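You operate a simulated robot arm through the tools that you are given. There is no shell and no other tool. Be economical: measure what you need, move in short steps, check, and stop when the job is done.

You run a simulated two-armed robot. Do the job below in one go: nothing can be reset, and whatever is moved stays where it is left.

JOB
Hold the clock steady and record its key being wound all the way.
Fine: the take reads good; stop the recording and play it back; leave the slider at stop.

Only the result counts: the job must be done as asked and must still hold three seconds after the hand-in. Knocking over, shifting, dropping, spilling or breaking anything else fails it.

ROBOT AND FRAMES
Two 7-joint arms with two-finger parallel grippers on one trunk, on a base that drives. Base frame: it is fixed to the floor where the robot stands at the start and does not move with it; the origin is under the middle of the robot, x ahead of it, y to its left, z up. Readings come in m, degrees, newtons and seconds.
The left shoulder is at the start at [0.06, 0.143, 0.926], the right one opposite. With the tool pointing down near the work surface each hand reaches from about 0.32 to 0.74 m from the robot's upright axis, wherever it stands, measured 20 degrees to its own side. Places, roughly: clock key [0.6, -0.5, 0.9]; clock slider [0.5, -0.5, 0.8]. Payload 1.57 kg a hand.
Tool frame (each hand has its own): the origin (TCP) lies between the finger pads and is the grasp point; the fingertips stand 0.03 m ahead of it; z points along the fingers, y is the line along which they close. The gripper opens to 0.11 m. The fingers are 0.024 m wide and 0.012 m thick; the gripper's body (0.048 by 0.112 m) begins 0.078 m behind the TCP.
Orientation is that of the tool frame in the base frame, as a unit quaternion [w, x, y, z]. With the fingers straight down and closing along the base's y, the tool's x points along the base's -x, its y along +y and its z along -z.

CONTROLS
- The arms move only by the tool nudge_tool. It takes "left_increments", "right_increments" or both (then of equal length, played together; a hand with none holds still); each is a list of rows, each a list of 6 numbers: the shift along the tool's x, y, z in units of 20 mm (1.0 is 20 mm), then the turn, a rotation vector about the tool's x, y, z in units of 6 degrees (1.0 is 6 degrees). In form: [[tx, ty, tz, wx, wy, wz], ...]. A call has 1 to 12 rows; each row shifts and turns the commanded pose from where the row before left it, along the tool's axes as they then stand. "left_claw" and "right_claw" are, for a hand that has rows, the closure, from 0 (fully open) to 1 (shut), set as the call begins (left out, the last holds). A call with a number of a shift or a turn outside -1 to 1 is refused whole. Each row takes 0.2 s and may step no farther than 0.05 m and 8.6 degrees from the row before; otherwise, or with a gripper value out of range, the whole call is refused. Where a pose cannot be reached the arm comes as near as it can. A force on the tool above 40 N (or 10 N above the force at the start of the call, whichever is more), or a blocked arm, ends the call early, and 0.2 s more pass. The fingers move at their own pace (about 0.045 m/s each) and stop on an object; they squeeze with about 31 N. The grip force told is the motor's: it shows also when the fingers shut on nothing. Time passes only in rows, and 0.2 s behind the last, so rows that do not move let the fingers close. The reply holds the time, the measured pose of the TCP, the force on the tool along the base axes, the opening and the grip force, in the units named above and with some noise, with the torque about the TCP (base axes, N m) and any sound that the robot's microphone picked up, and new pictures: "show" is both (left out), scene, wrist or none (wrist: the cameras of the hands that moved).
- Cameras (640 x 400 px; columns grow to the right, rows downward): "scene" is now at [0.048, -0.0531, 1.5338]; the picture's right is [-0.60, -0.80, 0.00], its down [-0.59, 0.44, -0.68] and it looks along [0.54, -0.41, -0.73] (base axes); focal length 291 px, centre (320, 200). "left" rides on the left gripper at [0.07, -0.016, -0.141] in its tool frame; the picture's right is [0.23, 0.97, 0.00], its down [-0.85, 0.20, -0.48] and it looks along [-0.47, 0.11, 0.88] (tool axes); focal length 222 px, centre (320, 200). "right" rides on the right gripper at [0.07, 0.016, -0.141] in its tool frame; the picture's right is [-0.23, 0.97, 0.00], its down [-0.86, -0.20, -0.48] and it looks along [-0.47, -0.11, 0.88] (tool axes); focal length 222 px, centre (320, 200). There is no depth. A picture from a camera that has moved, and an enlarged one, comes with that camera's place and axes in the base frame and with its lens. The place of the scene camera against the robot may be out by one fixed shift of up to 0.025 m in any direction.
- raise_lower(by): slides the trunk up (or, below 0, down) by that many m; the arms and the scene camera ride with it, the base frame stays. It gives what a move gives, with no picture.
- base_move(legs): drives the robot by 1 to 6 legs, each [ahead, left, turn to the left] in m, m and degrees, along the robot's own axes; the way and the turn of a leg run together, so that a leg with both is an arc; at most 1.5 m and 180 degrees a leg. The arms and the cameras ride along, it lands a little off, and it stops where it bumps. It gives what a move gives, and a new picture of the scene camera.
- aim_head(pan, tilt): turns the head with the scene camera to pan (to the left, within 86 degrees either way) and tilt (down, from -29 to 69), counted from straight ahead of the robot. It gives what a move gives, and a new picture of the scene camera.
- zoom(camera, box): a new picture of the part [left, top, right, bottom] of that camera's present view, enlarged. It takes no simulated time.
- hand_in(): hands the job in; it is judged then, once.

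Work in short steps. Places have to be worked out from the pictures, the camera data and where the tool is seen: move nearer, look again, correct. Check each grasp and each placing, and mend what went wrong. You have 120 turns and 260 pictures in all, those below and enlarged ones among them. Open the grippers and draw the arms clear of the work before you hand the job in, unless the task says otherwise; then end with one line.

The tools are called after "Emit:" by a JSON object that holds its "op" and its "data". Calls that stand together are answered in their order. nudge_tool: Moves the arms, as the interface text tells. Its arguments: {"type":"object","properties":{"left_increments":{"type":"array"},"left_claw":{"type":"number"},"right_increments":{"type":"array"},"right_claw":{"type":"number"},"show":{"type":"string","enum":["both","scene","wrist","none"]}},"required":[]} The other tools are called the same way: raise_lower (by) slides the trunk up or down; base_move (legs) drives the base; aim_head (pan, tilt) turns the head that bears the scene camera; zoom (camera, box) takes an enlarged picture of a part of a camera's view; hand_in () hands the job in.

At the start:

```text
time: 0.0
left_tool_pos: [0.4527, -0.0861, 0.9997]
left_orientation: [0.001, 0.0, 1.0, 0.0]
left_contact_force: [0.3, -0.2, 0.2]
left_moment: [0.03, 0.03, 0.01]
left_grip_width: 0.1101
left_grip_force: 0.1
right_tool_pos: [0.4162, -0.4506, 0.9988]
right_orientation: [0.0, 0.0, 1.0, 0.0]
right_contact_force: [0.0, 0.0, 0.2]
right_moment: [-0.02, 0.0, 0.02]
right_grip_width: 0.11
right_grip_force: 0.0
trunk travel left (down, up): [-0.525, 0.065]
robot x, y, heading: [-0.0024, 0.0008, 0.0]
head pan, tilt: [-37.1, 47.2]
```

scene: 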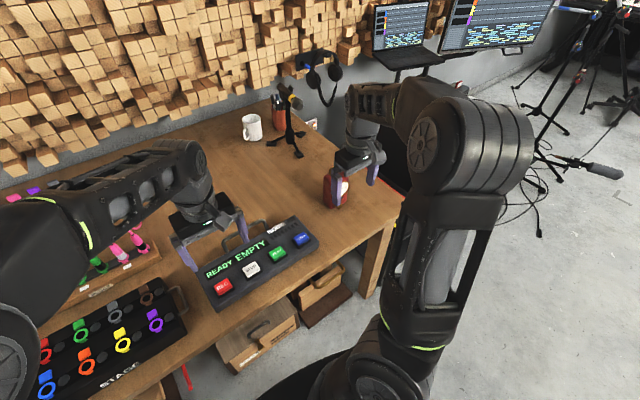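
right: 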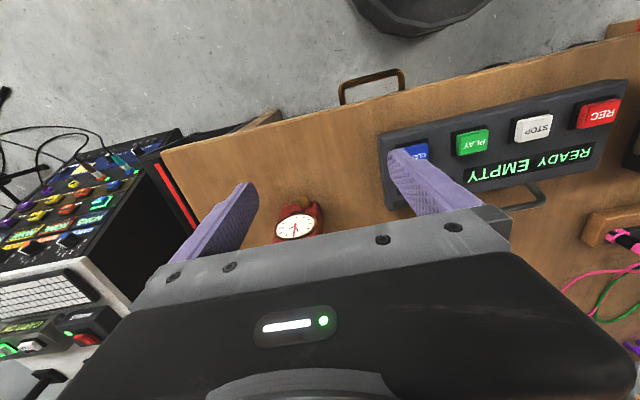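
left: 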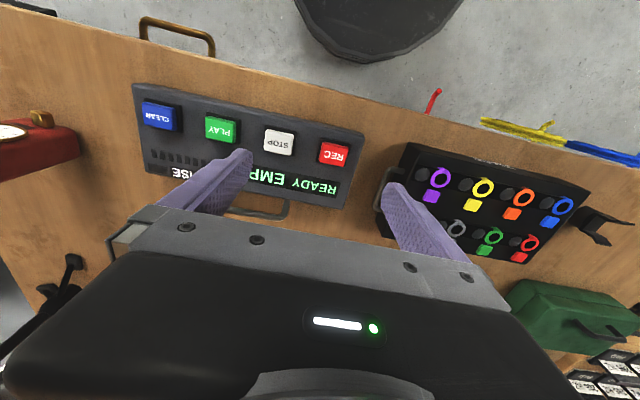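

The recorder (REC/STOP/PLAY/CLEAR) and the red clock are visible. I zoom in on both to read them before moving.

Emit:
{"op": "zoom", "data": {"camera": "scene", "box": [180, 140, 400, 310]}}

Emit:
{"op": "zoom", "data": {"camera": "right", "box": [240, 60, 640, 260]}}

Emit:
{"op": "zoom", "data": {"camera": "left", "box": [0, 60, 240, 220]}}

```text
2.35 times, centred on (290, 225) of scene
camera zoom: at [0.048, -0.0531, 1.5338], right [-0.6, -0.8, 0.0], down [-0.59, 0.44, -0.68], along [0.54, -0.41, -0.73], focal length 684 px, centre (391, 141)
```

zoom: 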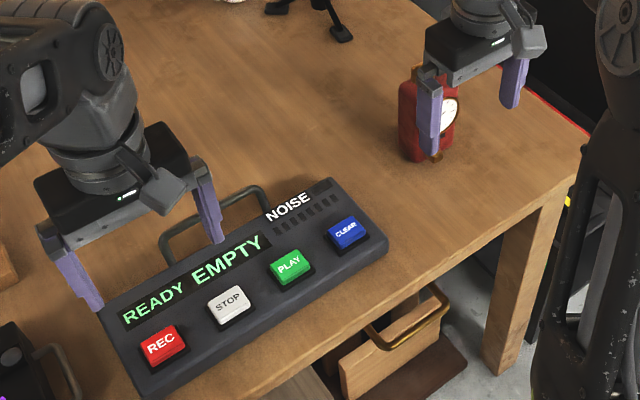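

```text
1.60 times, centred on (440, 160) of right
camera zoom: at [0.3464, -0.4345, 1.142], right [0.23, 0.97, 0.0], down [0.86, -0.2, 0.48], along [0.47, -0.11, -0.88], focal length 355 px, centre (128, 264)
```

zoom: 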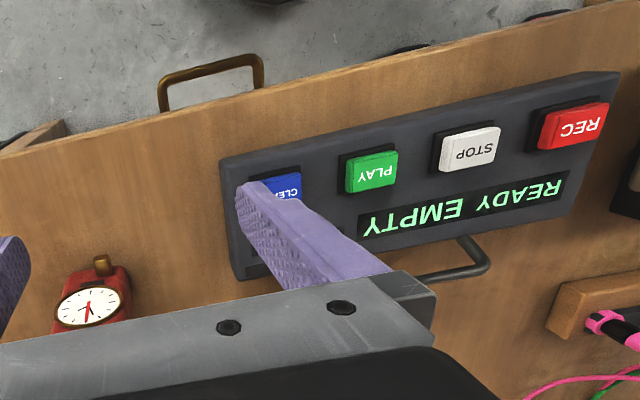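

```text
2.50 times, centred on (120, 140) of left
camera zoom: at [0.3843, -0.1005, 1.1414], right [-0.23, 0.97, 0.0], down [0.85, 0.2, 0.48], along [0.47, 0.11, -0.88], focal length 555 px, centre (820, 350)
```

zoom: 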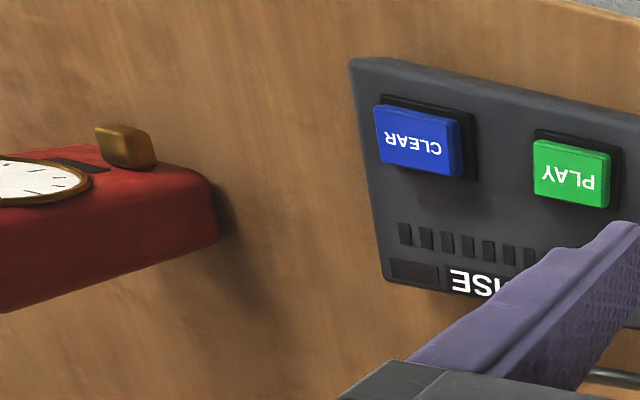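

Triangulating gives the clock face near (0.56,-0.53,0.81) and a brass knob near (0.538,-0.508,0.775) on the side toward the robot. I draw the right hand back 10 cm and see the clock from both cameras.

Emit:
{"op": "nudge_tool", "data": {"right_increments": [[1, 0, 0, 0, 0, 0], [1, 0, 0, 0, 0, 0], [1, 0, 0, 0, 0, 0], [1, 0, 0, 0, 0, 0], [1, 0, 0, 0, 0, 0]]}}

Emit:
{"op": "zoom", "data": {"camera": "scene", "box": [290, 140, 400, 220]}}

Emit:
{"op": "zoom", "data": {"camera": "right", "box": [200, 140, 400, 265]}}

```text
time: 1.2
left_tool_pos: [0.4531, -0.0857, 1.0005]
left_orientation: [0.0, 0.0, 1.0, 0.001]
left_contact_force: [0.3, -1.1, 0.1]
left_moment: [-0.04, -0.03, 0.0]
left_grip_width: 0.11
left_grip_force: 0.1
right_tool_pos: [0.3159, -0.4519, 1.0001]
right_orientation: [0.0, 0.0, 1.0, 0.001]
right_contact_force: [0.1, 0.1, -0.3]
right_moment: [-0.01, 0.04, -0.02]
right_grip_width: 0.1102
right_grip_force: 0.0
trunk travel left (down, up): [-0.525, 0.065]
robot x, y, heading: [0.0014, 0.0013, -0.1]
head pan, tilt: [-37.1, 47.2]
camera scene: at [0.0474, -0.0531, 1.5338], right [-0.6, -0.8, 0.0], down [-0.58, 0.44, -0.68], along [0.54, -0.41, -0.73], focal length 291 px, centre (320, 200)
camera right: at [0.2463, -0.435, 1.1433], right [0.23, 0.97, 0.0], down [0.85, -0.2, 0.48], along [0.47, -0.11, -0.88], focal length 222 px, centre (320, 200)
```

scene: 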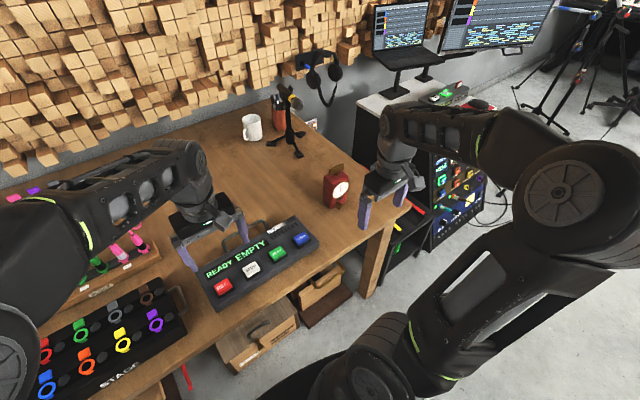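
right: 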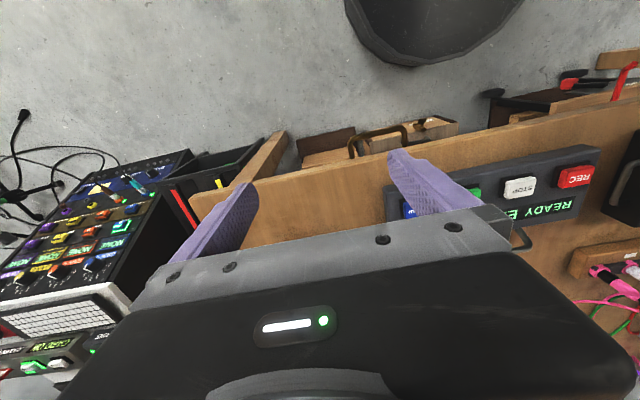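

```text
5.00 times, centred on (345, 180) of scene
camera zoom: at [0.0474, -0.0531, 1.5338], right [-0.6, -0.8, 0.0], down [-0.58, 0.44, -0.68], along [0.54, -0.41, -0.73], focal length 1454 px, centre (195, 300)
```

zoom: 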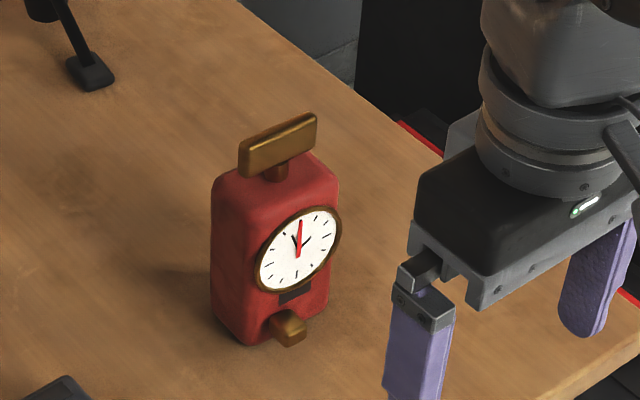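

```text
3.20 times, centred on (300, 202) of right
camera zoom: at [0.2463, -0.435, 1.1433], right [0.23, 0.97, 0.0], down [0.85, -0.2, 0.48], along [0.47, -0.11, -0.88], focal length 711 px, centre (384, 192)
```

zoom: 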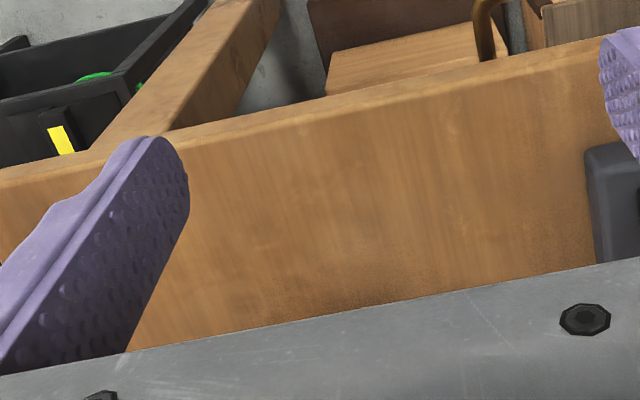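

The clock stands upright with its front facing the robot (-x): the T-key is on top with its bar along y, and the slider is at the bottom front. Clock and recorder are best reached with the robot farther right, so I drive 0.4 m to the right with the hands well above everything.

Emit:
{"op": "base_move", "data": {"legs": [[0, -0.4, 0]]}}

```text
time: 3.7
left_tool_pos: [0.4535, -0.4922, 0.9994]
left_orientation: [0.0, -0.001, 1.0, 0.0]
left_contact_force: [-0.7, 0.5, 0.0]
left_moment: [0.02, 0.03, -0.03]
left_grip_width: 0.1099
left_grip_force: 0.0
right_tool_pos: [0.3177, -0.8585, 1.0009]
right_orientation: [0.0, -0.001, 1.0, 0.0]
right_contact_force: [0.0, -0.4, -0.2]
right_moment: [0.04, 0.0, -0.01]
right_grip_width: 0.1099
right_grip_force: 0.3
trunk travel left (down, up): [-0.525, 0.065]
robot x, y, heading: [0.0028, -0.4107, 0.3]
head pan, tilt: [-37.1, 47.2]
camera scene: at [0.0485, -0.4608, 1.5338], right [-0.6, -0.8, 0.0], down [-0.59, 0.44, -0.68], along [0.54, -0.41, -0.73], focal length 291 px, centre (320, 200)
```

scene: 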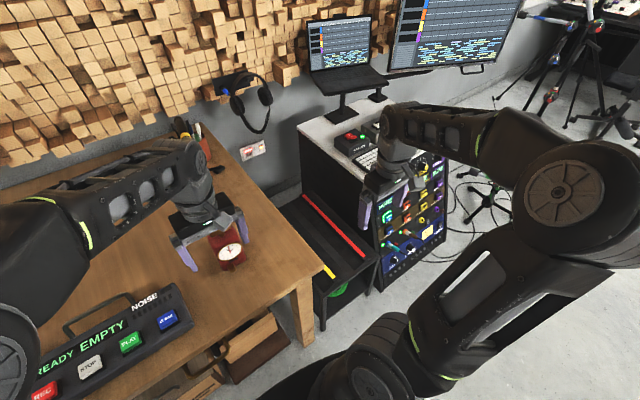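

Now I swing the left hand 0.16 m left out of the line of sight and aim the head at the clock.

Emit:
{"op": "nudge_tool", "data": {"left_increments": [[0, 1, 0, 0, 0, 0], [0, 1, 0, 0, 0, 0], [0, 1, 0, 0, 0, 0], [0, 1, 0, 0, 0, 0], [0, 1, 0, 0, 0, 0], [0, 1, 0, 0, 0, 0], [0, 1, 0, 0, 0, 0], [0, 1, 0, 0, 0, 0]], "show": "none"}}

Emit:
{"op": "aim_head", "data": {"pan": 0, "tilt": 54}}

Emit:
{"op": "zoom", "data": {"camera": "scene", "box": [290, 130, 400, 200]}}

```text
time: 5.5
left_tool_pos: [0.4532, -0.3318, 1.0005]
left_orientation: [0.0, -0.001, 1.0, 0.001]
left_contact_force: [0.7, -0.1, -0.3]
left_moment: [-0.05, -0.01, 0.01]
left_grip_width: 0.11
left_grip_force: 0.0
right_tool_pos: [0.3173, -0.8576, 1.0012]
right_orientation: [0.001, -0.001, 1.0, 0.0]
right_contact_force: [0.3, 0.0, -0.4]
right_moment: [-0.04, -0.01, -0.01]
right_grip_width: 0.1101
right_grip_force: 0.1
trunk travel left (down, up): [-0.525, 0.065]
robot x, y, heading: [0.0018, -0.4117, -0.1]
head pan, tilt: [-37.1, 47.2]
```

```text
time: 6.5
left_tool_pos: [0.4535, -0.3319, 0.9999]
left_orientation: [0.0, -0.001, 1.0, 0.0]
left_contact_force: [0.2, -0.2, 0.3]
left_moment: [0.02, 0.02, 0.01]
left_grip_width: 0.11
left_grip_force: 0.1
right_tool_pos: [0.3185, -0.857, 0.9998]
right_orientation: [0.0, -0.001, 1.0, 0.0]
right_contact_force: [0.9, 1.2, 0.4]
right_moment: [0.01, 0.0, -0.01]
right_grip_width: 0.1102
right_grip_force: 0.1
trunk travel left (down, up): [-0.525, 0.065]
robot x, y, heading: [-0.0022, -0.4096, 0.0]
head pan, tilt: [0.0, 54.0]
camera scene: at [0.0581, -0.4119, 1.5247], right [0.0, -1.0, 0.0], down [-0.81, 0.0, -0.59], along [0.59, 0.0, -0.81], focal length 291 px, centre (320, 200)
```

scene: 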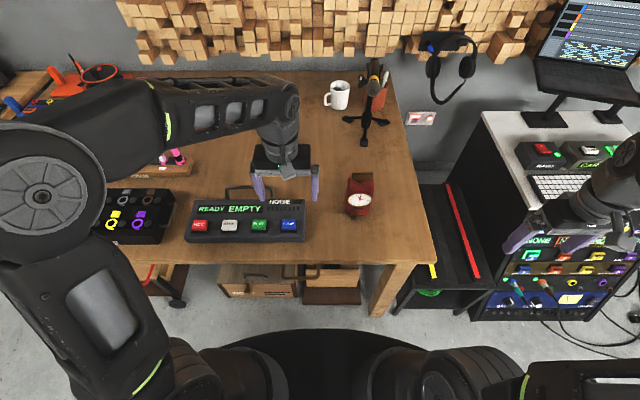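

```text
5.71 times, centred on (345, 165) of scene
camera zoom: at [0.0581, -0.4119, 1.5247], right [0.0, -1.0, 0.0], down [-0.81, 0.0, -0.59], along [0.59, 0.0, -0.81], focal length 1662 px, centre (177, 400)
```

zoom: 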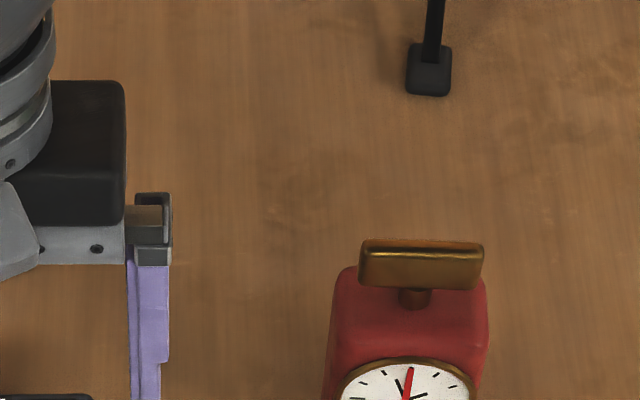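

A clear view now. I zoom on the whole clock and on the recorder.

Emit:
{"op": "zoom", "data": {"camera": "scene", "box": [325, 160, 395, 225]}}

Emit:
{"op": "zoom", "data": {"camera": "scene", "box": [175, 170, 325, 260]}}

```text
6.15 times, centred on (360, 192) of scene
camera zoom: at [0.0581, -0.4119, 1.5247], right [0.0, -1.0, 0.0], down [-0.81, 0.0, -0.59], along [0.59, 0.0, -0.81], focal length 1789 px, centre (74, 246)
```

zoom: 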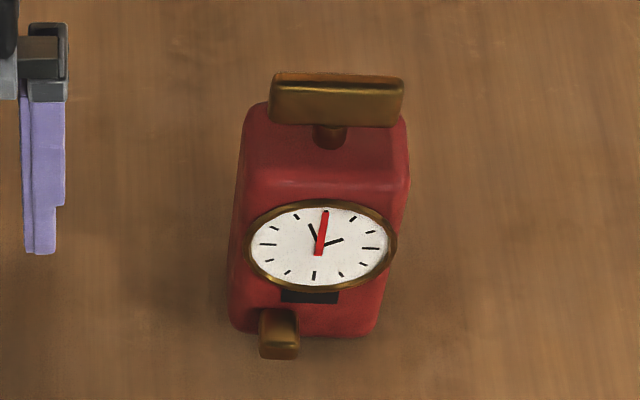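

```text
4.27 times, centred on (250, 215) of scene
camera zoom: at [0.0581, -0.4119, 1.5247], right [0.0, -1.0, 0.0], down [-0.81, 0.0, -0.59], along [0.59, 0.0, -0.81], focal length 1241 px, centre (619, 136)
```

zoom: 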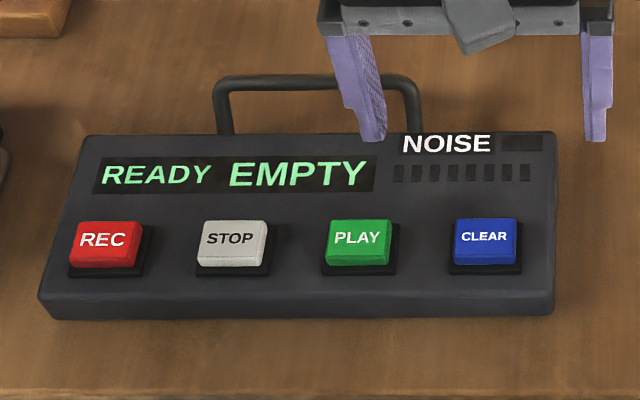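

The slider knob sits at the +y end, and the second hand hasn't moved, so the clock is stopped (slider likely at stop). Fixing the camera offset from the fingers puts the key bar near (0.572,-0.524,0.905). I'll hold the clock by its sides with the right hand from the front and use the left hand for key and buttons. First I bring the right hand nearer and pitch it forward 60°.

Emit:
{"op": "nudge_tool", "data": {"right_increments": [[-0.4, 1, 0, 0, 0, 0], [-0.4, 1, 0, 0, 0, 0], [-0.4, 1, 0, 0, 0, 0], [-0.4, 1, 0, 0, 0, 0], [-0.4, 1, 0, 0, 0, 0], [-0.4, 1, 0, 0, 0, 0], [-0.4, 1, 0, 0, 0, 0], [-0.4, 1, 0, 0, 0, 0]], "show": "none"}}

Emit:
{"op": "nudge_tool", "data": {"right_increments": [[0, 0, 0, 0, -1, 0], [0, 0, 0, 0, -1, 0], [0, 0, 0, 0, -1, 0], [0, 0, 0, 0, -1, 0], [0, 0, 0, 0, -1, 0], [0, 0, 0, 0, -1, 0], [0, 0, 0, 0, -1, 0], [0, 0, 0, 0, -1, 0], [0, 0, 0, 0, -1, 0], [0, 0, 0, 0, -1, 0]]}}

```text
time: 8.3
left_tool_pos: [0.4533, -0.3323, 1.0002]
left_orientation: [-0.001, 0.0, 1.0, 0.0]
left_contact_force: [-0.3, -0.2, 0.4]
left_moment: [0.01, 0.02, 0.0]
left_grip_width: 0.11
left_grip_force: 0.0
right_tool_pos: [0.3827, -0.6981, 1.0015]
right_orientation: [0.0, 0.0, 1.0, 0.0]
right_contact_force: [-0.1, 0.8, -0.4]
right_moment: [-0.01, 0.01, 0.0]
right_grip_width: 0.1101
right_grip_force: 0.1
trunk travel left (down, up): [-0.525, 0.065]
robot x, y, heading: [0.0036, -0.4079, 0.2]
head pan, tilt: [0.0, 54.0]
```

```text
time: 10.6
left_tool_pos: [0.4534, -0.3329, 0.9989]
left_orientation: [0.0, -0.001, 1.0, 0.0]
left_contact_force: [-0.5, -0.5, -0.2]
left_moment: [0.0, -0.02, 0.04]
left_grip_width: 0.11
left_grip_force: 0.0
right_tool_pos: [0.459, -0.7493, 1.0483]
right_orientation: [0.5, -0.001, 0.866, 0.001]
right_contact_force: [-0.5, -0.1, -0.3]
right_moment: [-0.02, -0.01, -0.02]
right_grip_width: 0.1098
right_grip_force: 0.0
right hand out of reach, approached as far as the arm can: row 6, 7, 8, 9, 10
trunk travel left (down, up): [-0.525, 0.065]
robot x, y, heading: [-0.0027, -0.408, -0.1]
head pan, tilt: [0.0, 54.0]
camera scene: at [0.0583, -0.4122, 1.5247], right [0.0, -1.0, 0.0], down [-0.81, 0.0, -0.59], along [0.59, 0.0, -0.81], focal length 291 px, centre (320, 200)
camera right: at [0.3022, -0.7326, 1.0602], right [0.11, 0.97, 0.2], down [0.01, -0.2, 0.98], along [0.99, -0.11, -0.03], focal length 222 px, centre (320, 200)
```

scene: 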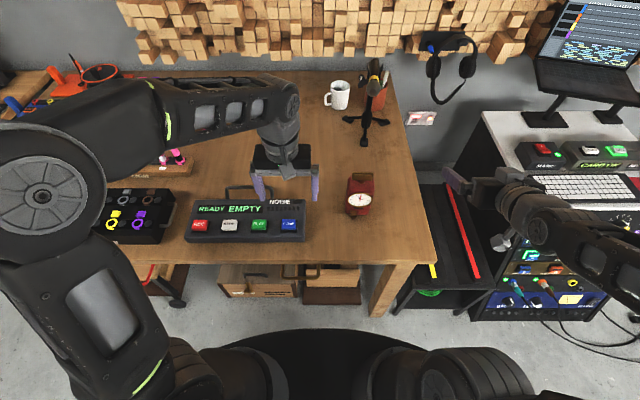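
right: 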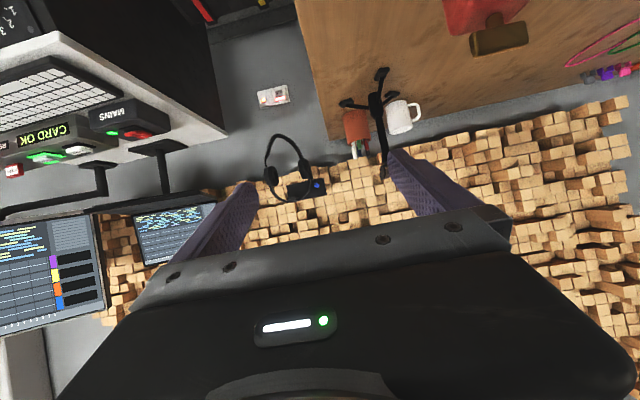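

The orientation is reached, but the hand is too near its shoulder here. I drive a little farther right and back, which gives both arms a better stance.

Emit:
{"op": "base_move", "data": {"legs": [[-0.06, 0, 0], [0, -0.18, 0]]}}

```text
time: 12.7
left_tool_pos: [0.3923, -0.5163, 1.0009]
left_orientation: [0.001, -0.003, 1.0, 0.001]
left_contact_force: [0.4, -0.3, 0.3]
left_moment: [0.06, 0.0, 0.01]
left_grip_width: 0.11
left_grip_force: 0.0
right_tool_pos: [0.401, -0.9337, 1.0477]
right_orientation: [0.499, -0.003, 0.867, 0.003]
right_contact_force: [-0.7, -0.1, 1.0]
right_moment: [0.03, 0.01, 0.04]
right_grip_width: 0.1101
right_grip_force: 0.0
trunk travel left (down, up): [-0.525, 0.065]
robot x, y, heading: [-0.0607, -0.5955, 0.2]
head pan, tilt: [0.0, 54.0]
camera scene: at [-0.0019, -0.5995, 1.5247], right [0.01, -1.0, 0.0], down [-0.81, -0.01, -0.59], along [0.59, 0.01, -0.81], focal length 291 px, centre (320, 200)
```

scene: 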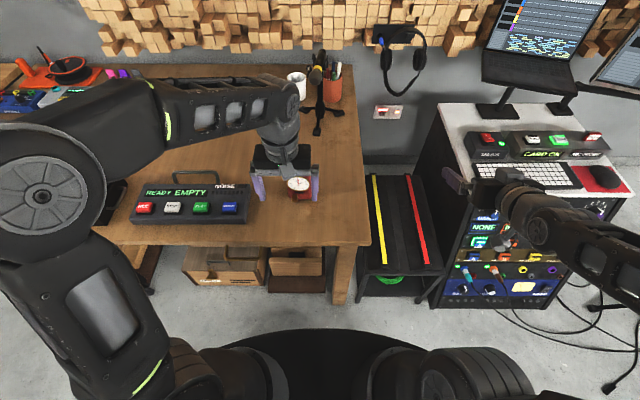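

Now I bring the right hand toward the clock's y while shifting the left hand away to the left.

Emit:
{"op": "nudge_tool", "data": {"right_increments": [[0, 1, 0, 0, 0, 0], [0, 1, 0, 0, 0, 0], [0, 1, 0, 0, 0, 0], [0, 1, 0, 0, 0, 0], [0, 1, 0, 0, 0, 0], [0, 1, 0, 0, 0, 0], [0, 1, 0, 0, 0, 0], [0, 1, 0, 0, 0, 0], [0, 1, 0, 0, 0, 0], [0, 1, 0, 0, 0, 0], [0, 1, 0, 0, 0, 0], [0, 1, 0, 0, 0, 0]], "left_increments": [[0, 1, 0, 0, 0, 0], [0, 1, 0, 0, 0, 0], [0, 1, 0, 0, 0, 0], [0, 1, 0, 0, 0, 0], [0, 1, 0, 0, 0, 0], [0, 1, 0, 0, 0, 0], [0, 1, 0, 0, 0, 0], [0, 1, 0, 0, 0, 0], [0, 1, 0, 0, 0, 0], [0, 1, 0, 0, 0, 0], [0, 1, 0, 0, 0, 0], [0, 1, 0, 0, 0, 0]], "show": "scene"}}

```text
time: 15.3
left_tool_pos: [0.3894, -0.2752, 1.0003]
left_orientation: [0.0, -0.003, 1.0, -0.001]
left_contact_force: [0.1, 0.4, 0.1]
left_moment: [-0.02, -0.01, 0.0]
left_grip_width: 0.1096
left_grip_force: 0.0
right_tool_pos: [0.4371, -0.7078, 1.0681]
right_orientation: [0.5, -0.003, 0.866, 0.002]
right_contact_force: [0.8, 0.0, 0.5]
right_moment: [-0.01, 0.01, 0.03]
right_grip_width: 0.1099
right_grip_force: 0.1
right hand out of reach, approached as far as the arm can: row 1, 2, 3, 4, 5, 6
trunk travel left (down, up): [-0.525, 0.065]
robot x, y, heading: [-0.0574, -0.5942, 0.4]
head pan, tilt: [0.0, 54.0]
camera scene: at [-0.0022, -0.5971, 1.5247], right [0.01, -1.0, 0.0], down [-0.81, -0.01, -0.59], along [0.59, 0.0, -0.81], focal length 291 px, centre (320, 200)
```

scene: 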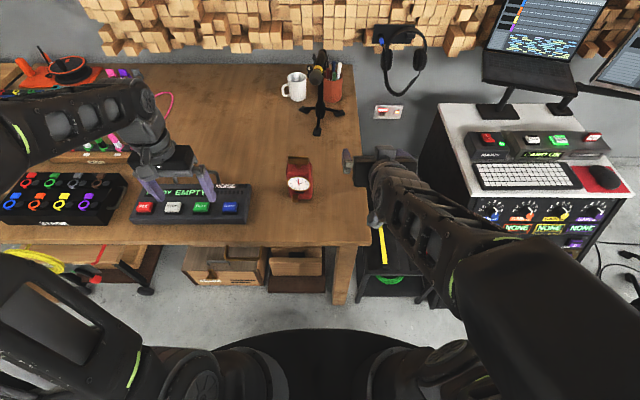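

Now I slide to y ≈ -0.524 and drop to z ≈ 0.885, staying in front of the clock.

Emit:
{"op": "nudge_tool", "data": {"right_increments": [[0.8, 0.92, 0.4, 0, 0, 0], [0.8, 0.92, 0.4, 0, 0, 0], [0.8, 0.92, 0.4, 0, 0, 0], [0.8, 0.92, 0.4, 0, 0, 0], [0.8, 0.92, 0.4, 0, 0, 0], [0.8, 0.92, 0.4, 0, 0, 0], [0.8, 0.92, 0.4, 0, 0, 0], [0.8, 0.92, 0.4, 0, 0, 0], [0.8, 0.92, 0.4, 0, 0, 0], [0.8, 0.92, 0.4, 0, 0, 0]]}}

Emit:
{"op": "zoom", "data": {"camera": "scene", "box": [250, 140, 370, 220]}}

```text
time: 16.8
left_tool_pos: [0.3895, -0.2758, 1.0]
left_orientation: [-0.001, -0.004, 1.0, -0.001]
left_contact_force: [-0.6, 0.1, 0.2]
left_moment: [0.01, -0.01, 0.01]
left_grip_width: 0.1098
left_grip_force: 0.0
right_tool_pos: [0.427, -0.5708, 0.9717]
right_orientation: [0.48, 0.045, 0.873, 0.079]
right_contact_force: [-0.2, -0.4, 0.0]
right_moment: [-0.01, -0.03, -0.02]
right_grip_width: 0.1101
right_grip_force: 0.0
trunk travel left (down, up): [-0.525, 0.065]
robot x, y, heading: [-0.0617, -0.5945, 0.4]
head pan, tilt: [0.0, 54.0]
stopped in row 7 (right hand): the arm was blocked; the commanded pose is now the measured one
camera scene: at [-0.0018, -0.5979, 1.5247], right [0.01, -1.0, 0.0], down [-0.81, -0.01, -0.59], along [0.59, 0.0, -0.81], focal length 291 px, centre (320, 200)
camera right: at [0.2693, -0.5568, 0.992], right [0.12, 0.92, 0.37], down [0.05, -0.37, 0.93], along [0.99, -0.1, -0.09], focal length 222 px, centre (320, 200)
```

scene: 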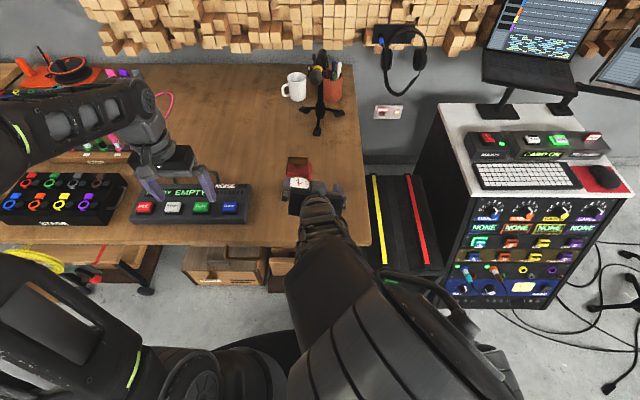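
right: 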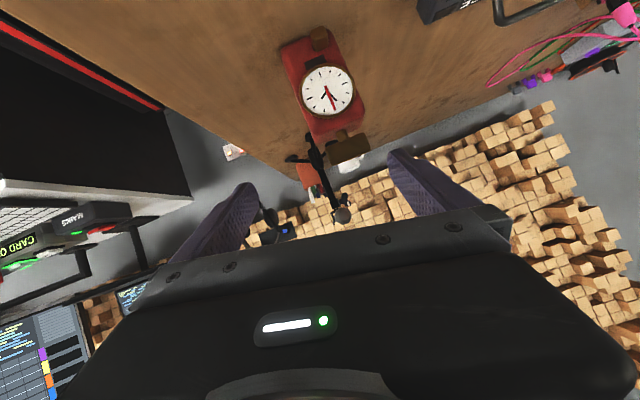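

```text
5.00 times, centred on (310, 180) of scene
camera zoom: at [-0.0018, -0.5979, 1.5247], right [0.01, -1.0, 0.0], down [-0.81, -0.01, -0.59], along [0.59, 0.0, -0.81], focal length 1454 px, centre (370, 300)
```

zoom: 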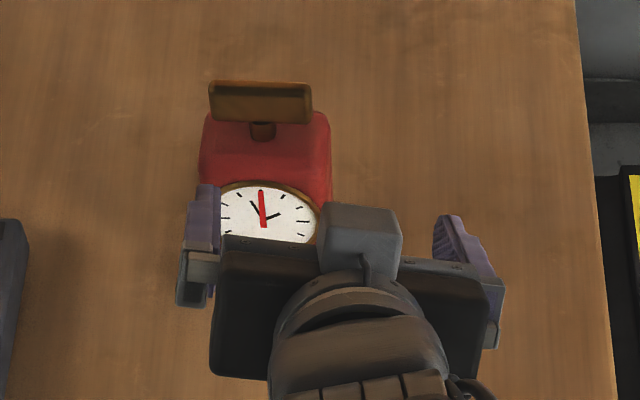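

The arm was blocked, folded too tightly near its own body. I back the base 8 cm for more room and look again.

Emit:
{"op": "base_move", "data": {"legs": [[-0.08, 0, 0]]}}

```text
time: 17.9
left_tool_pos: [0.307, -0.2744, 0.9996]
left_orientation: [0.001, -0.005, 1.0, 0.0]
left_contact_force: [-0.4, 0.1, 0.1]
left_moment: [0.0, -0.03, 0.0]
left_grip_width: 0.11
left_grip_force: 0.1
right_tool_pos: [0.3447, -0.5696, 0.9723]
right_orientation: [0.481, 0.044, 0.872, 0.081]
right_contact_force: [-0.4, -0.6, 1.1]
right_moment: [-0.03, 0.01, 0.03]
right_grip_width: 0.1102
right_grip_force: 0.0
trunk travel left (down, up): [-0.525, 0.065]
robot x, y, heading: [-0.1427, -0.5945, 0.5]
head pan, tilt: [0.0, 54.0]
camera scene: at [-0.084, -0.5985, 1.5248], right [0.01, -1.0, 0.0], down [-0.81, -0.01, -0.59], along [0.59, 0.01, -0.81], focal length 291 px, centre (320, 200)
```

scene: 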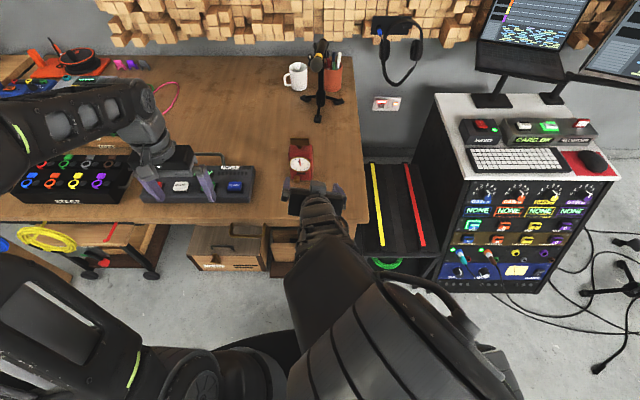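

There's more room now. I move the right hand forward and left a little and level out its roll.

Emit:
{"op": "nudge_tool", "data": {"right_increments": [[-0.41, 0.75, 0.92, 0, 0, 0], [-0.41, 0.75, 0.92, 0, 0, 0], [-0.41, 0.75, 0.92, 0, 0, 0], [0, 0, 0, 0.46, -0.19, -0.75], [0, 0, 0, 0.46, -0.19, -0.75]]}}

```text
time: 19.1
left_tool_pos: [0.3081, -0.2768, 0.9988]
left_orientation: [0.0, -0.005, 1.0, 0.001]
left_contact_force: [1.2, 0.5, 0.3]
left_moment: [-0.01, 0.03, 0.01]
left_grip_width: 0.11
left_grip_force: 0.0
right_tool_pos: [0.406, -0.5237, 0.9726]
right_orientation: [0.5, 0.0, 0.866, -0.001]
right_contact_force: [-0.4, 0.6, -0.5]
right_moment: [-0.01, 0.0, -0.01]
right_grip_width: 0.1101
right_grip_force: 0.1
trunk travel left (down, up): [-0.525, 0.065]
robot x, y, heading: [-0.1401, -0.5929, 0.2]
head pan, tilt: [0.0, 54.0]
camera scene: at [-0.0822, -0.5981, 1.5247], right [0.01, -1.0, 0.0], down [-0.81, -0.01, -0.59], along [0.59, 0.01, -0.81], focal length 291 px, centre (320, 200)
camera right: at [0.2486, -0.5074, 0.984], right [0.11, 0.97, 0.2], down [0.01, -0.2, 0.98], along [0.99, -0.11, -0.04], focal length 222 px, centre (320, 200)
```

scene: 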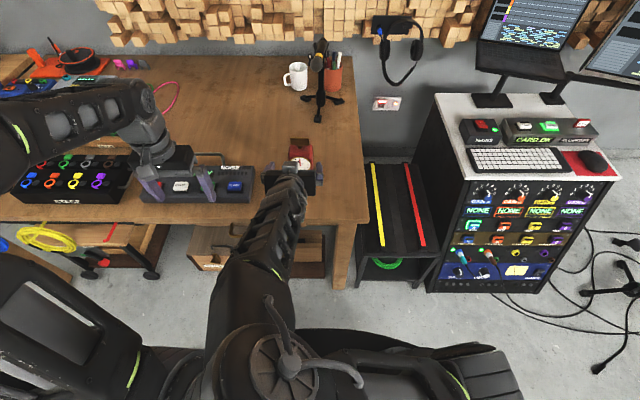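
right: 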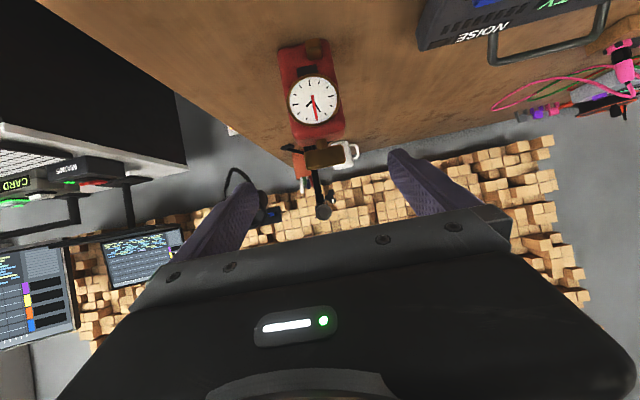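

The hand is in position and level. I zoom in on the clock for the labels and the geometry.

Emit:
{"op": "zoom", "data": {"camera": "right", "box": [250, 20, 380, 200]}}

Emit:
{"op": "zoom", "data": {"camera": "scene", "box": [260, 120, 350, 200]}}

```text
2.22 times, centred on (315, 110) of right
camera zoom: at [0.2486, -0.5074, 0.984], right [0.11, 0.97, 0.2], down [0.01, -0.2, 0.98], along [0.99, -0.11, -0.04], focal length 494 px, centre (331, 400)
```

zoom: 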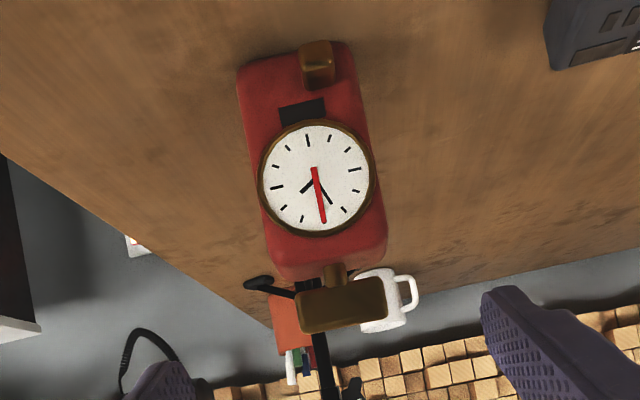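

```text
5.00 times, centred on (305, 160) of scene
camera zoom: at [-0.0822, -0.5981, 1.5247], right [0.01, -1.0, 0.0], down [-0.81, -0.01, -0.59], along [0.59, 0.01, -0.81], focal length 1454 px, centre (395, 400)
```

zoom: 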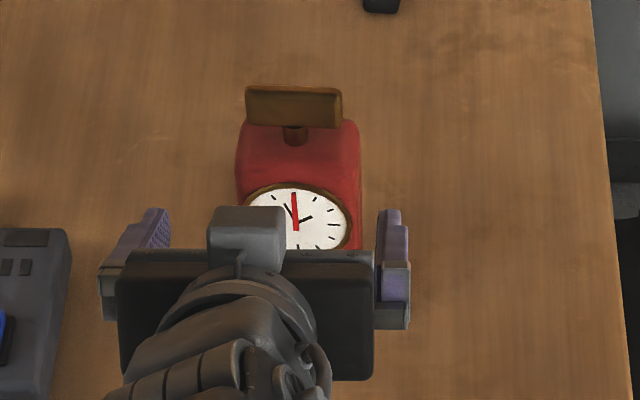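

The views agree: key bar at (0.572,-0.524,0.911), dial centre y ≈ -0.522, box z from 0.75 to 0.885. I advance to a stand-off, 10 cm along the fingers from the hold point.

Emit:
{"op": "nudge_tool", "data": {"right_increments": [[0.533, 0, 0.953, 0, 0, 0], [0.533, 0, 0.953, 0, 0, 0], [0.533, 0, 0.953, 0, 0, 0], [0.533, 0, 0.953, 0, 0, 0], [0.533, 0, 0.953, 0, 0, 0], [0.533, 0, 0.953, 0, 0, 0]]}}

Emit:
{"op": "zoom", "data": {"camera": "scene", "box": [260, 120, 350, 200]}}

```text
time: 20.5
left_tool_pos: [0.309, -0.2756, 0.9996]
left_orientation: [-0.001, -0.004, 1.0, 0.0]
left_contact_force: [0.0, 0.0, -0.7]
left_moment: [-0.02, 0.0, 0.04]
left_grip_width: 0.1101
left_grip_force: 0.1
right_tool_pos: [0.4723, -0.5244, 0.8585]
right_orientation: [0.5, 0.001, 0.866, -0.001]
right_contact_force: [0.5, 0.0, -0.3]
right_moment: [0.02, 0.01, -0.04]
right_grip_width: 0.1098
right_grip_force: 0.1
trunk travel left (down, up): [-0.525, 0.065]
robot x, y, heading: [-0.1389, -0.5929, 0.4]
head pan, tilt: [0.0, 54.0]
camera scene: at [-0.0817, -0.5984, 1.5247], right [0.01, -1.0, 0.0], down [-0.81, -0.01, -0.59], along [0.59, 0.01, -0.81], focal length 291 px, centre (320, 200)
camera right: at [0.3151, -0.507, 0.8698], right [0.11, 0.97, 0.2], down [0.01, -0.2, 0.98], along [0.99, -0.11, -0.04], focal length 222 px, centre (320, 200)
```

scene: 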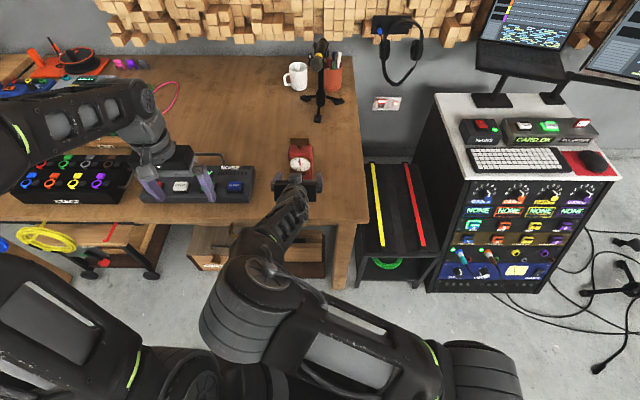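
right: 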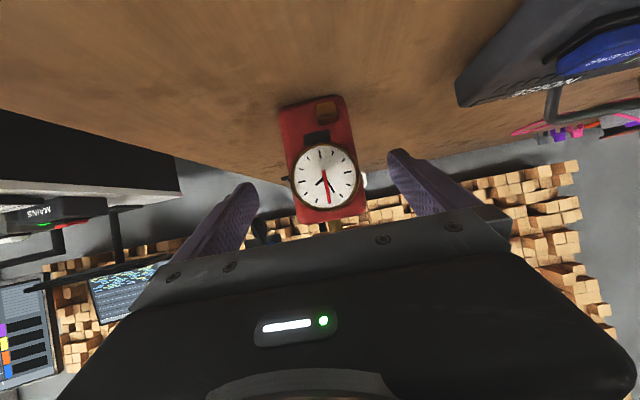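

```text
5.00 times, centred on (305, 160) of scene
camera zoom: at [-0.0817, -0.5984, 1.5247], right [0.01, -1.0, 0.0], down [-0.81, -0.01, -0.59], along [0.59, 0.01, -0.81], focal length 1454 px, centre (395, 400)
```

zoom: 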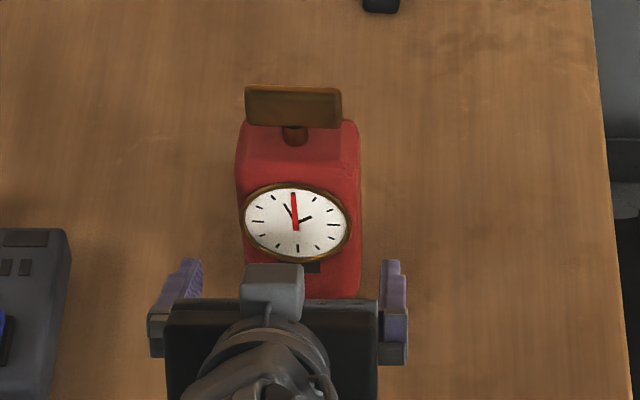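

The fingers straddle the clock symmetrically. I advance 10 cm along the fingers with them open.

Emit:
{"op": "nudge_tool", "data": {"right_increments": [[0, 0, 1, 0, 0, 0], [0, 0, 1, 0, 0, 0], [0, 0, 1, 0, 0, 0], [0, 0, 1, 0, 0, 0], [0, 0, 1, 0, 0, 0]]}}

Emit:
{"op": "zoom", "data": {"camera": "scene", "box": [260, 120, 350, 200]}}

```text
time: 21.7
left_tool_pos: [0.3086, -0.276, 0.9998]
left_orientation: [0.0, -0.004, 1.0, 0.0]
left_contact_force: [-0.5, -0.1, -0.3]
left_moment: [0.0, 0.06, -0.01]
left_grip_width: 0.1101
left_grip_force: 0.1
right_tool_pos: [0.5616, -0.5267, 0.807]
right_orientation: [0.499, 0.0, 0.867, -0.001]
right_contact_force: [0.2, -0.4, 0.5]
right_moment: [0.0, 0.0, -0.04]
right_grip_width: 0.1102
right_grip_force: 0.1
trunk travel left (down, up): [-0.525, 0.065]
robot x, y, heading: [-0.1446, -0.5939, 0.6]
head pan, tilt: [0.0, 54.0]
camera scene: at [-0.0815, -0.5987, 1.5247], right [0.01, -1.0, 0.0], down [-0.81, -0.01, -0.59], along [0.59, 0.01, -0.81], focal length 291 px, centre (320, 200)
camera right: at [0.4044, -0.5098, 0.8182], right [0.11, 0.97, 0.2], down [0.01, -0.2, 0.98], along [0.99, -0.11, -0.04], focal length 222 px, centre (320, 200)
```

scene: 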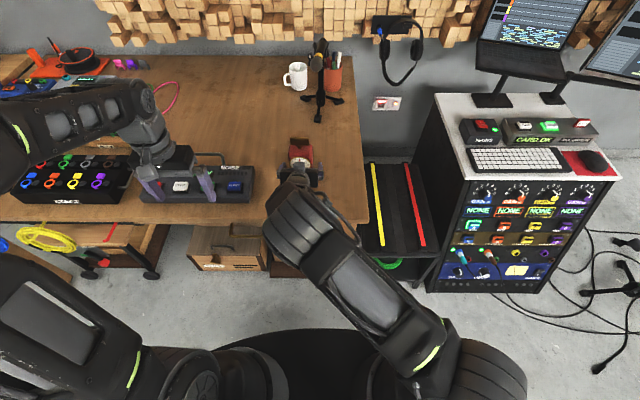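
right: 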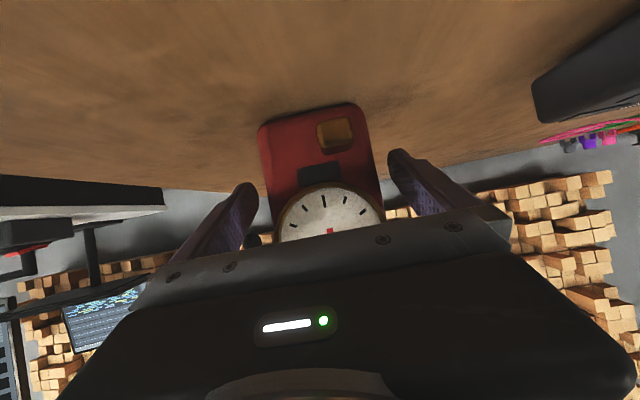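

```text
5.00 times, centred on (305, 160) of scene
camera zoom: at [-0.0815, -0.5987, 1.5247], right [0.01, -1.0, 0.0], down [-0.81, -0.01, -0.59], along [0.59, 0.01, -0.81], focal length 1454 px, centre (395, 400)
```

zoom: 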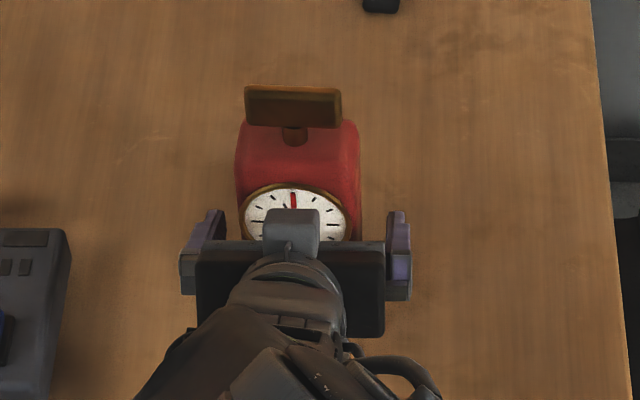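

The fingers straddle the box. I close partway (to about 86 mm) to check the centring before gripping.

Emit:
{"op": "nudge_tool", "data": {"right_increments": [[0, 0, 0, 0, 0, 0], [0, 0, 0, 0, 0, 0], [0, 0, 0, 0, 0, 0]], "right_claw": 0.22}}

Emit:
{"op": "zoom", "data": {"camera": "right", "box": [220, 80, 420, 260]}}

```text
time: 22.5
left_tool_pos: [0.309, -0.2757, 0.999]
left_orientation: [0.001, -0.004, 1.0, 0.0]
left_contact_force: [0.2, -0.1, -1.1]
left_moment: [0.04, 0.0, -0.01]
left_grip_width: 0.1098
left_grip_force: 0.1
right_tool_pos: [0.5623, -0.5269, 0.8067]
right_orientation: [0.499, 0.0, 0.866, -0.001]
right_contact_force: [0.8, 0.8, -0.4]
right_moment: [0.03, 0.0, -0.03]
right_grip_width: 0.0861
right_grip_force: 0.0
trunk travel left (down, up): [-0.525, 0.065]
robot x, y, heading: [-0.1426, -0.5969, 0.5]
head pan, tilt: [0.0, 54.0]
camera scene: at [-0.082, -0.5985, 1.5247], right [0.01, -1.0, 0.0], down [-0.81, -0.01, -0.59], along [0.59, 0.01, -0.81], focal length 291 px, centre (320, 200)
camera right: at [0.404, -0.5096, 0.8186], right [0.11, 0.97, 0.2], down [0.01, -0.2, 0.98], along [0.99, -0.11, -0.04], focal length 222 px, centre (320, 200)
```

scene: 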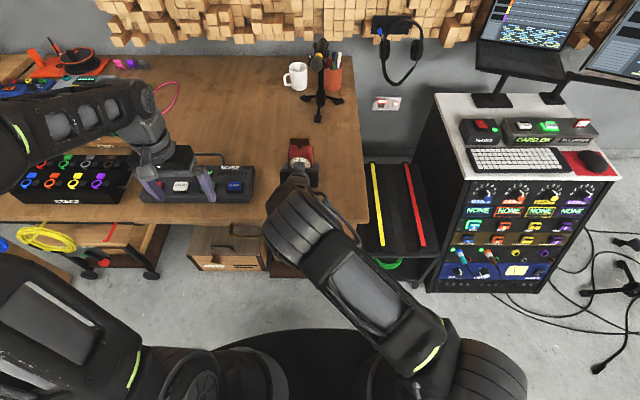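
right: 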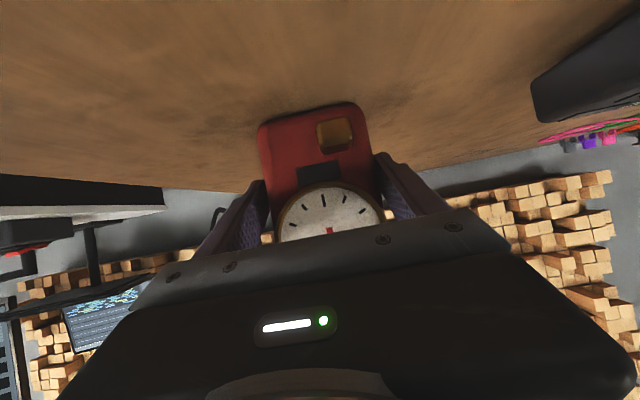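

```text
2.22 times, centred on (320, 170) of right
camera zoom: at [0.404, -0.5096, 0.8186], right [0.11, 0.97, 0.2], down [0.01, -0.2, 0.98], along [0.99, -0.11, -0.04], focal length 494 px, centre (320, 267)
```

zoom: 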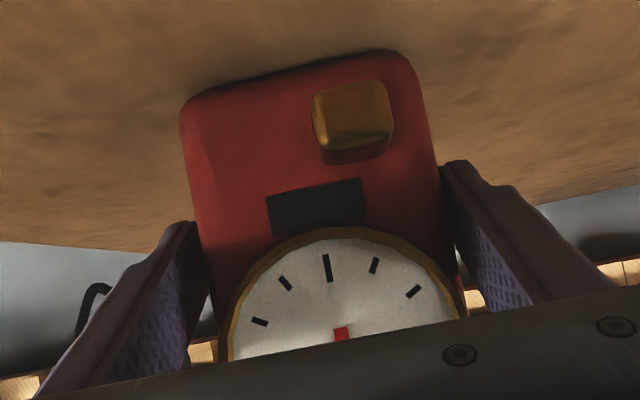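

The centring looks good, within a couple of millimetres each side. I close the grip.

Emit:
{"op": "nudge_tool", "data": {"right_increments": [[0, 0, 0, 0, 0, 0], [0, 0, 0, 0, 0, 0], [0, 0, 0, 0, 0, 0]], "right_claw": 0.6, "show": "wrist"}}

Emit:
{"op": "zoom", "data": {"camera": "scene", "box": [260, 120, 350, 200]}}

```text
time: 23.3
left_tool_pos: [0.308, -0.2753, 0.9993]
left_orientation: [-0.001, -0.004, 1.0, 0.0]
left_contact_force: [1.0, 0.7, 0.5]
left_moment: [-0.02, 0.04, 0.01]
left_grip_width: 0.1101
left_grip_force: 0.1
right_tool_pos: [0.5613, -0.5268, 0.8064]
right_orientation: [0.5, 0.0, 0.866, 0.0]
right_contact_force: [0.9, 0.5, 0.0]
right_moment: [0.0, -0.11, 0.07]
right_grip_width: 0.078
right_grip_force: 31.1
trunk travel left (down, up): [-0.525, 0.065]
robot x, y, heading: [-0.1373, -0.5958, 0.4]
head pan, tilt: [0.0, 54.0]
camera right: at [0.4039, -0.5094, 0.8187], right [0.11, 0.97, 0.2], down [0.01, -0.2, 0.98], along [0.99, -0.11, -0.04], focal length 222 px, centre (320, 200)
```

right: 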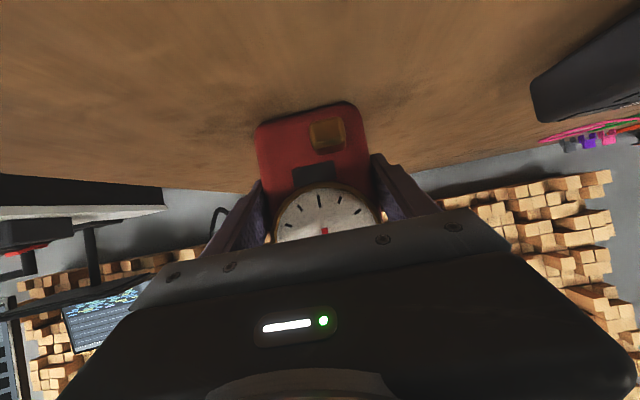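

```text
5.00 times, centred on (305, 160) of scene
camera zoom: at [-0.0822, -0.5983, 1.5247], right [0.01, -1.0, 0.0], down [-0.81, -0.01, -0.59], along [0.59, 0.01, -0.81], focal length 1454 px, centre (395, 400)
```

zoom: 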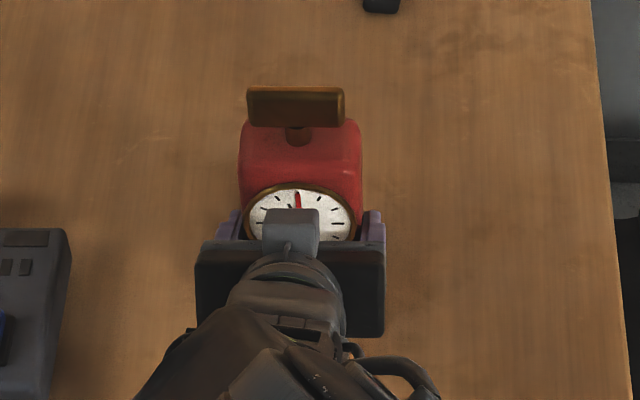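

The clock is held firmly (78 mm wide, 31 N). Before recording I scout the key with the left hand: first forward, then over toward the key at a safe height.

Emit:
{"op": "nudge_tool", "data": {"left_increments": [[-1, 0, -0.1, 0, 0, 0], [-1, 0, -0.1, 0, 0, 0], [-1, 0, -0.1, 0, 0, 0], [-1, 0, -0.1, 0, 0, 0], [-1, 0, -0.1, 0, 0, 0], [-1, 0, -0.1, 0, 0, 0], [-1, 0, -0.1, 0, 0, 0], [-1, 0, -0.1, 0, 0, 0], [-1, 0, -0.1, 0, 0, 0], [-1, 0, -0.1, 0, 0, 0], [-1, 0, -0.1, 0, 0, 0], [-1, 0, -0.1, 0, 0, 0]], "show": "none"}}

Emit:
{"op": "nudge_tool", "data": {"left_increments": [[0, -1, 0, 0, 0, 0], [0, -1, 0, 0, 0, 0], [0, -1, 0, 0, 0, 0], [0, -1, 0, 0, 0, 0], [0, -1, 0, 0, 0, 0], [0, -1, 0, 0, 0, 0], [0, -1, 0, 0, 0, 0], [0, -1, 0, 0, 0, 0], [0, -1, 0, 0, 0, 0], [0, -1, 0, 0, 0, 0]]}}

```text
time: 25.9
left_tool_pos: [0.477, -0.2732, 1.0197]
left_orientation: [0.001, -0.004, 1.0, 0.001]
left_contact_force: [0.5, 0.3, -0.3]
left_moment: [0.01, 0.0, 0.01]
left_grip_width: 0.11
left_grip_force: 0.0
left hand out of reach, approached as far as the arm can: row 9, 10, 11, 12
right_tool_pos: [0.5605, -0.526, 0.8084]
right_orientation: [0.5, -0.001, 0.866, 0.0]
right_contact_force: [-0.1, -0.2, 1.9]
right_moment: [-0.06, -0.08, -0.06]
right_grip_width: 0.0776
right_grip_force: 31.2
trunk travel left (down, up): [-0.525, 0.065]
robot x, y, heading: [-0.1394, -0.5972, 0.4]
head pan, tilt: [0.0, 54.0]
```

```text
time: 28.1
left_tool_pos: [0.4801, -0.4734, 1.016]
left_orientation: [0.0, -0.005, 1.0, 0.0]
left_contact_force: [0.4, 0.6, -0.3]
left_moment: [0.01, 0.01, 0.01]
left_grip_width: 0.1101
left_grip_force: 0.1
right_tool_pos: [0.5618, -0.5258, 0.8078]
right_orientation: [0.501, 0.0, 0.866, -0.001]
right_contact_force: [-0.8, -1.5, 1.8]
right_moment: [0.04, -0.09, 0.12]
right_grip_width: 0.0781
right_grip_force: 31.5
trunk travel left (down, up): [-0.525, 0.065]
robot x, y, heading: [-0.138, -0.593, 0.4]
head pan, tilt: [0.0, 54.0]
camera scene: at [-0.0823, -0.5988, 1.5247], right [0.01, -1.0, 0.0], down [-0.81, -0.01, -0.59], along [0.59, 0.01, -0.81], focal length 291 px, centre (320, 200)
camera left: at [0.4111, -0.4903, 1.1568], right [-0.24, 0.97, 0.0], down [0.85, 0.21, 0.48], along [0.47, 0.11, -0.88], focal length 222 px, centre (320, 200)
```

scene: 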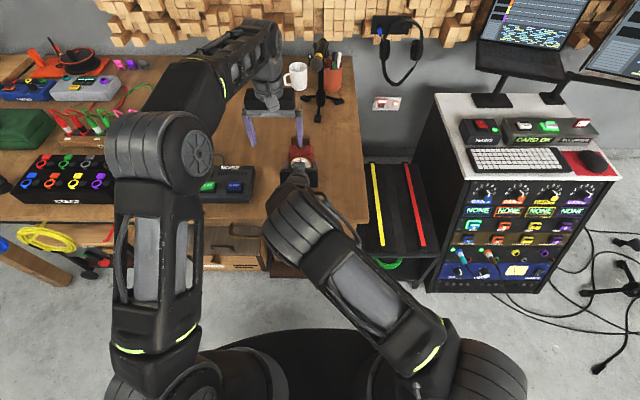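
left: 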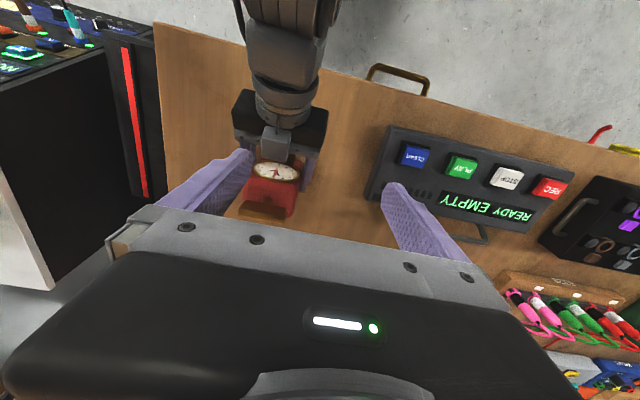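

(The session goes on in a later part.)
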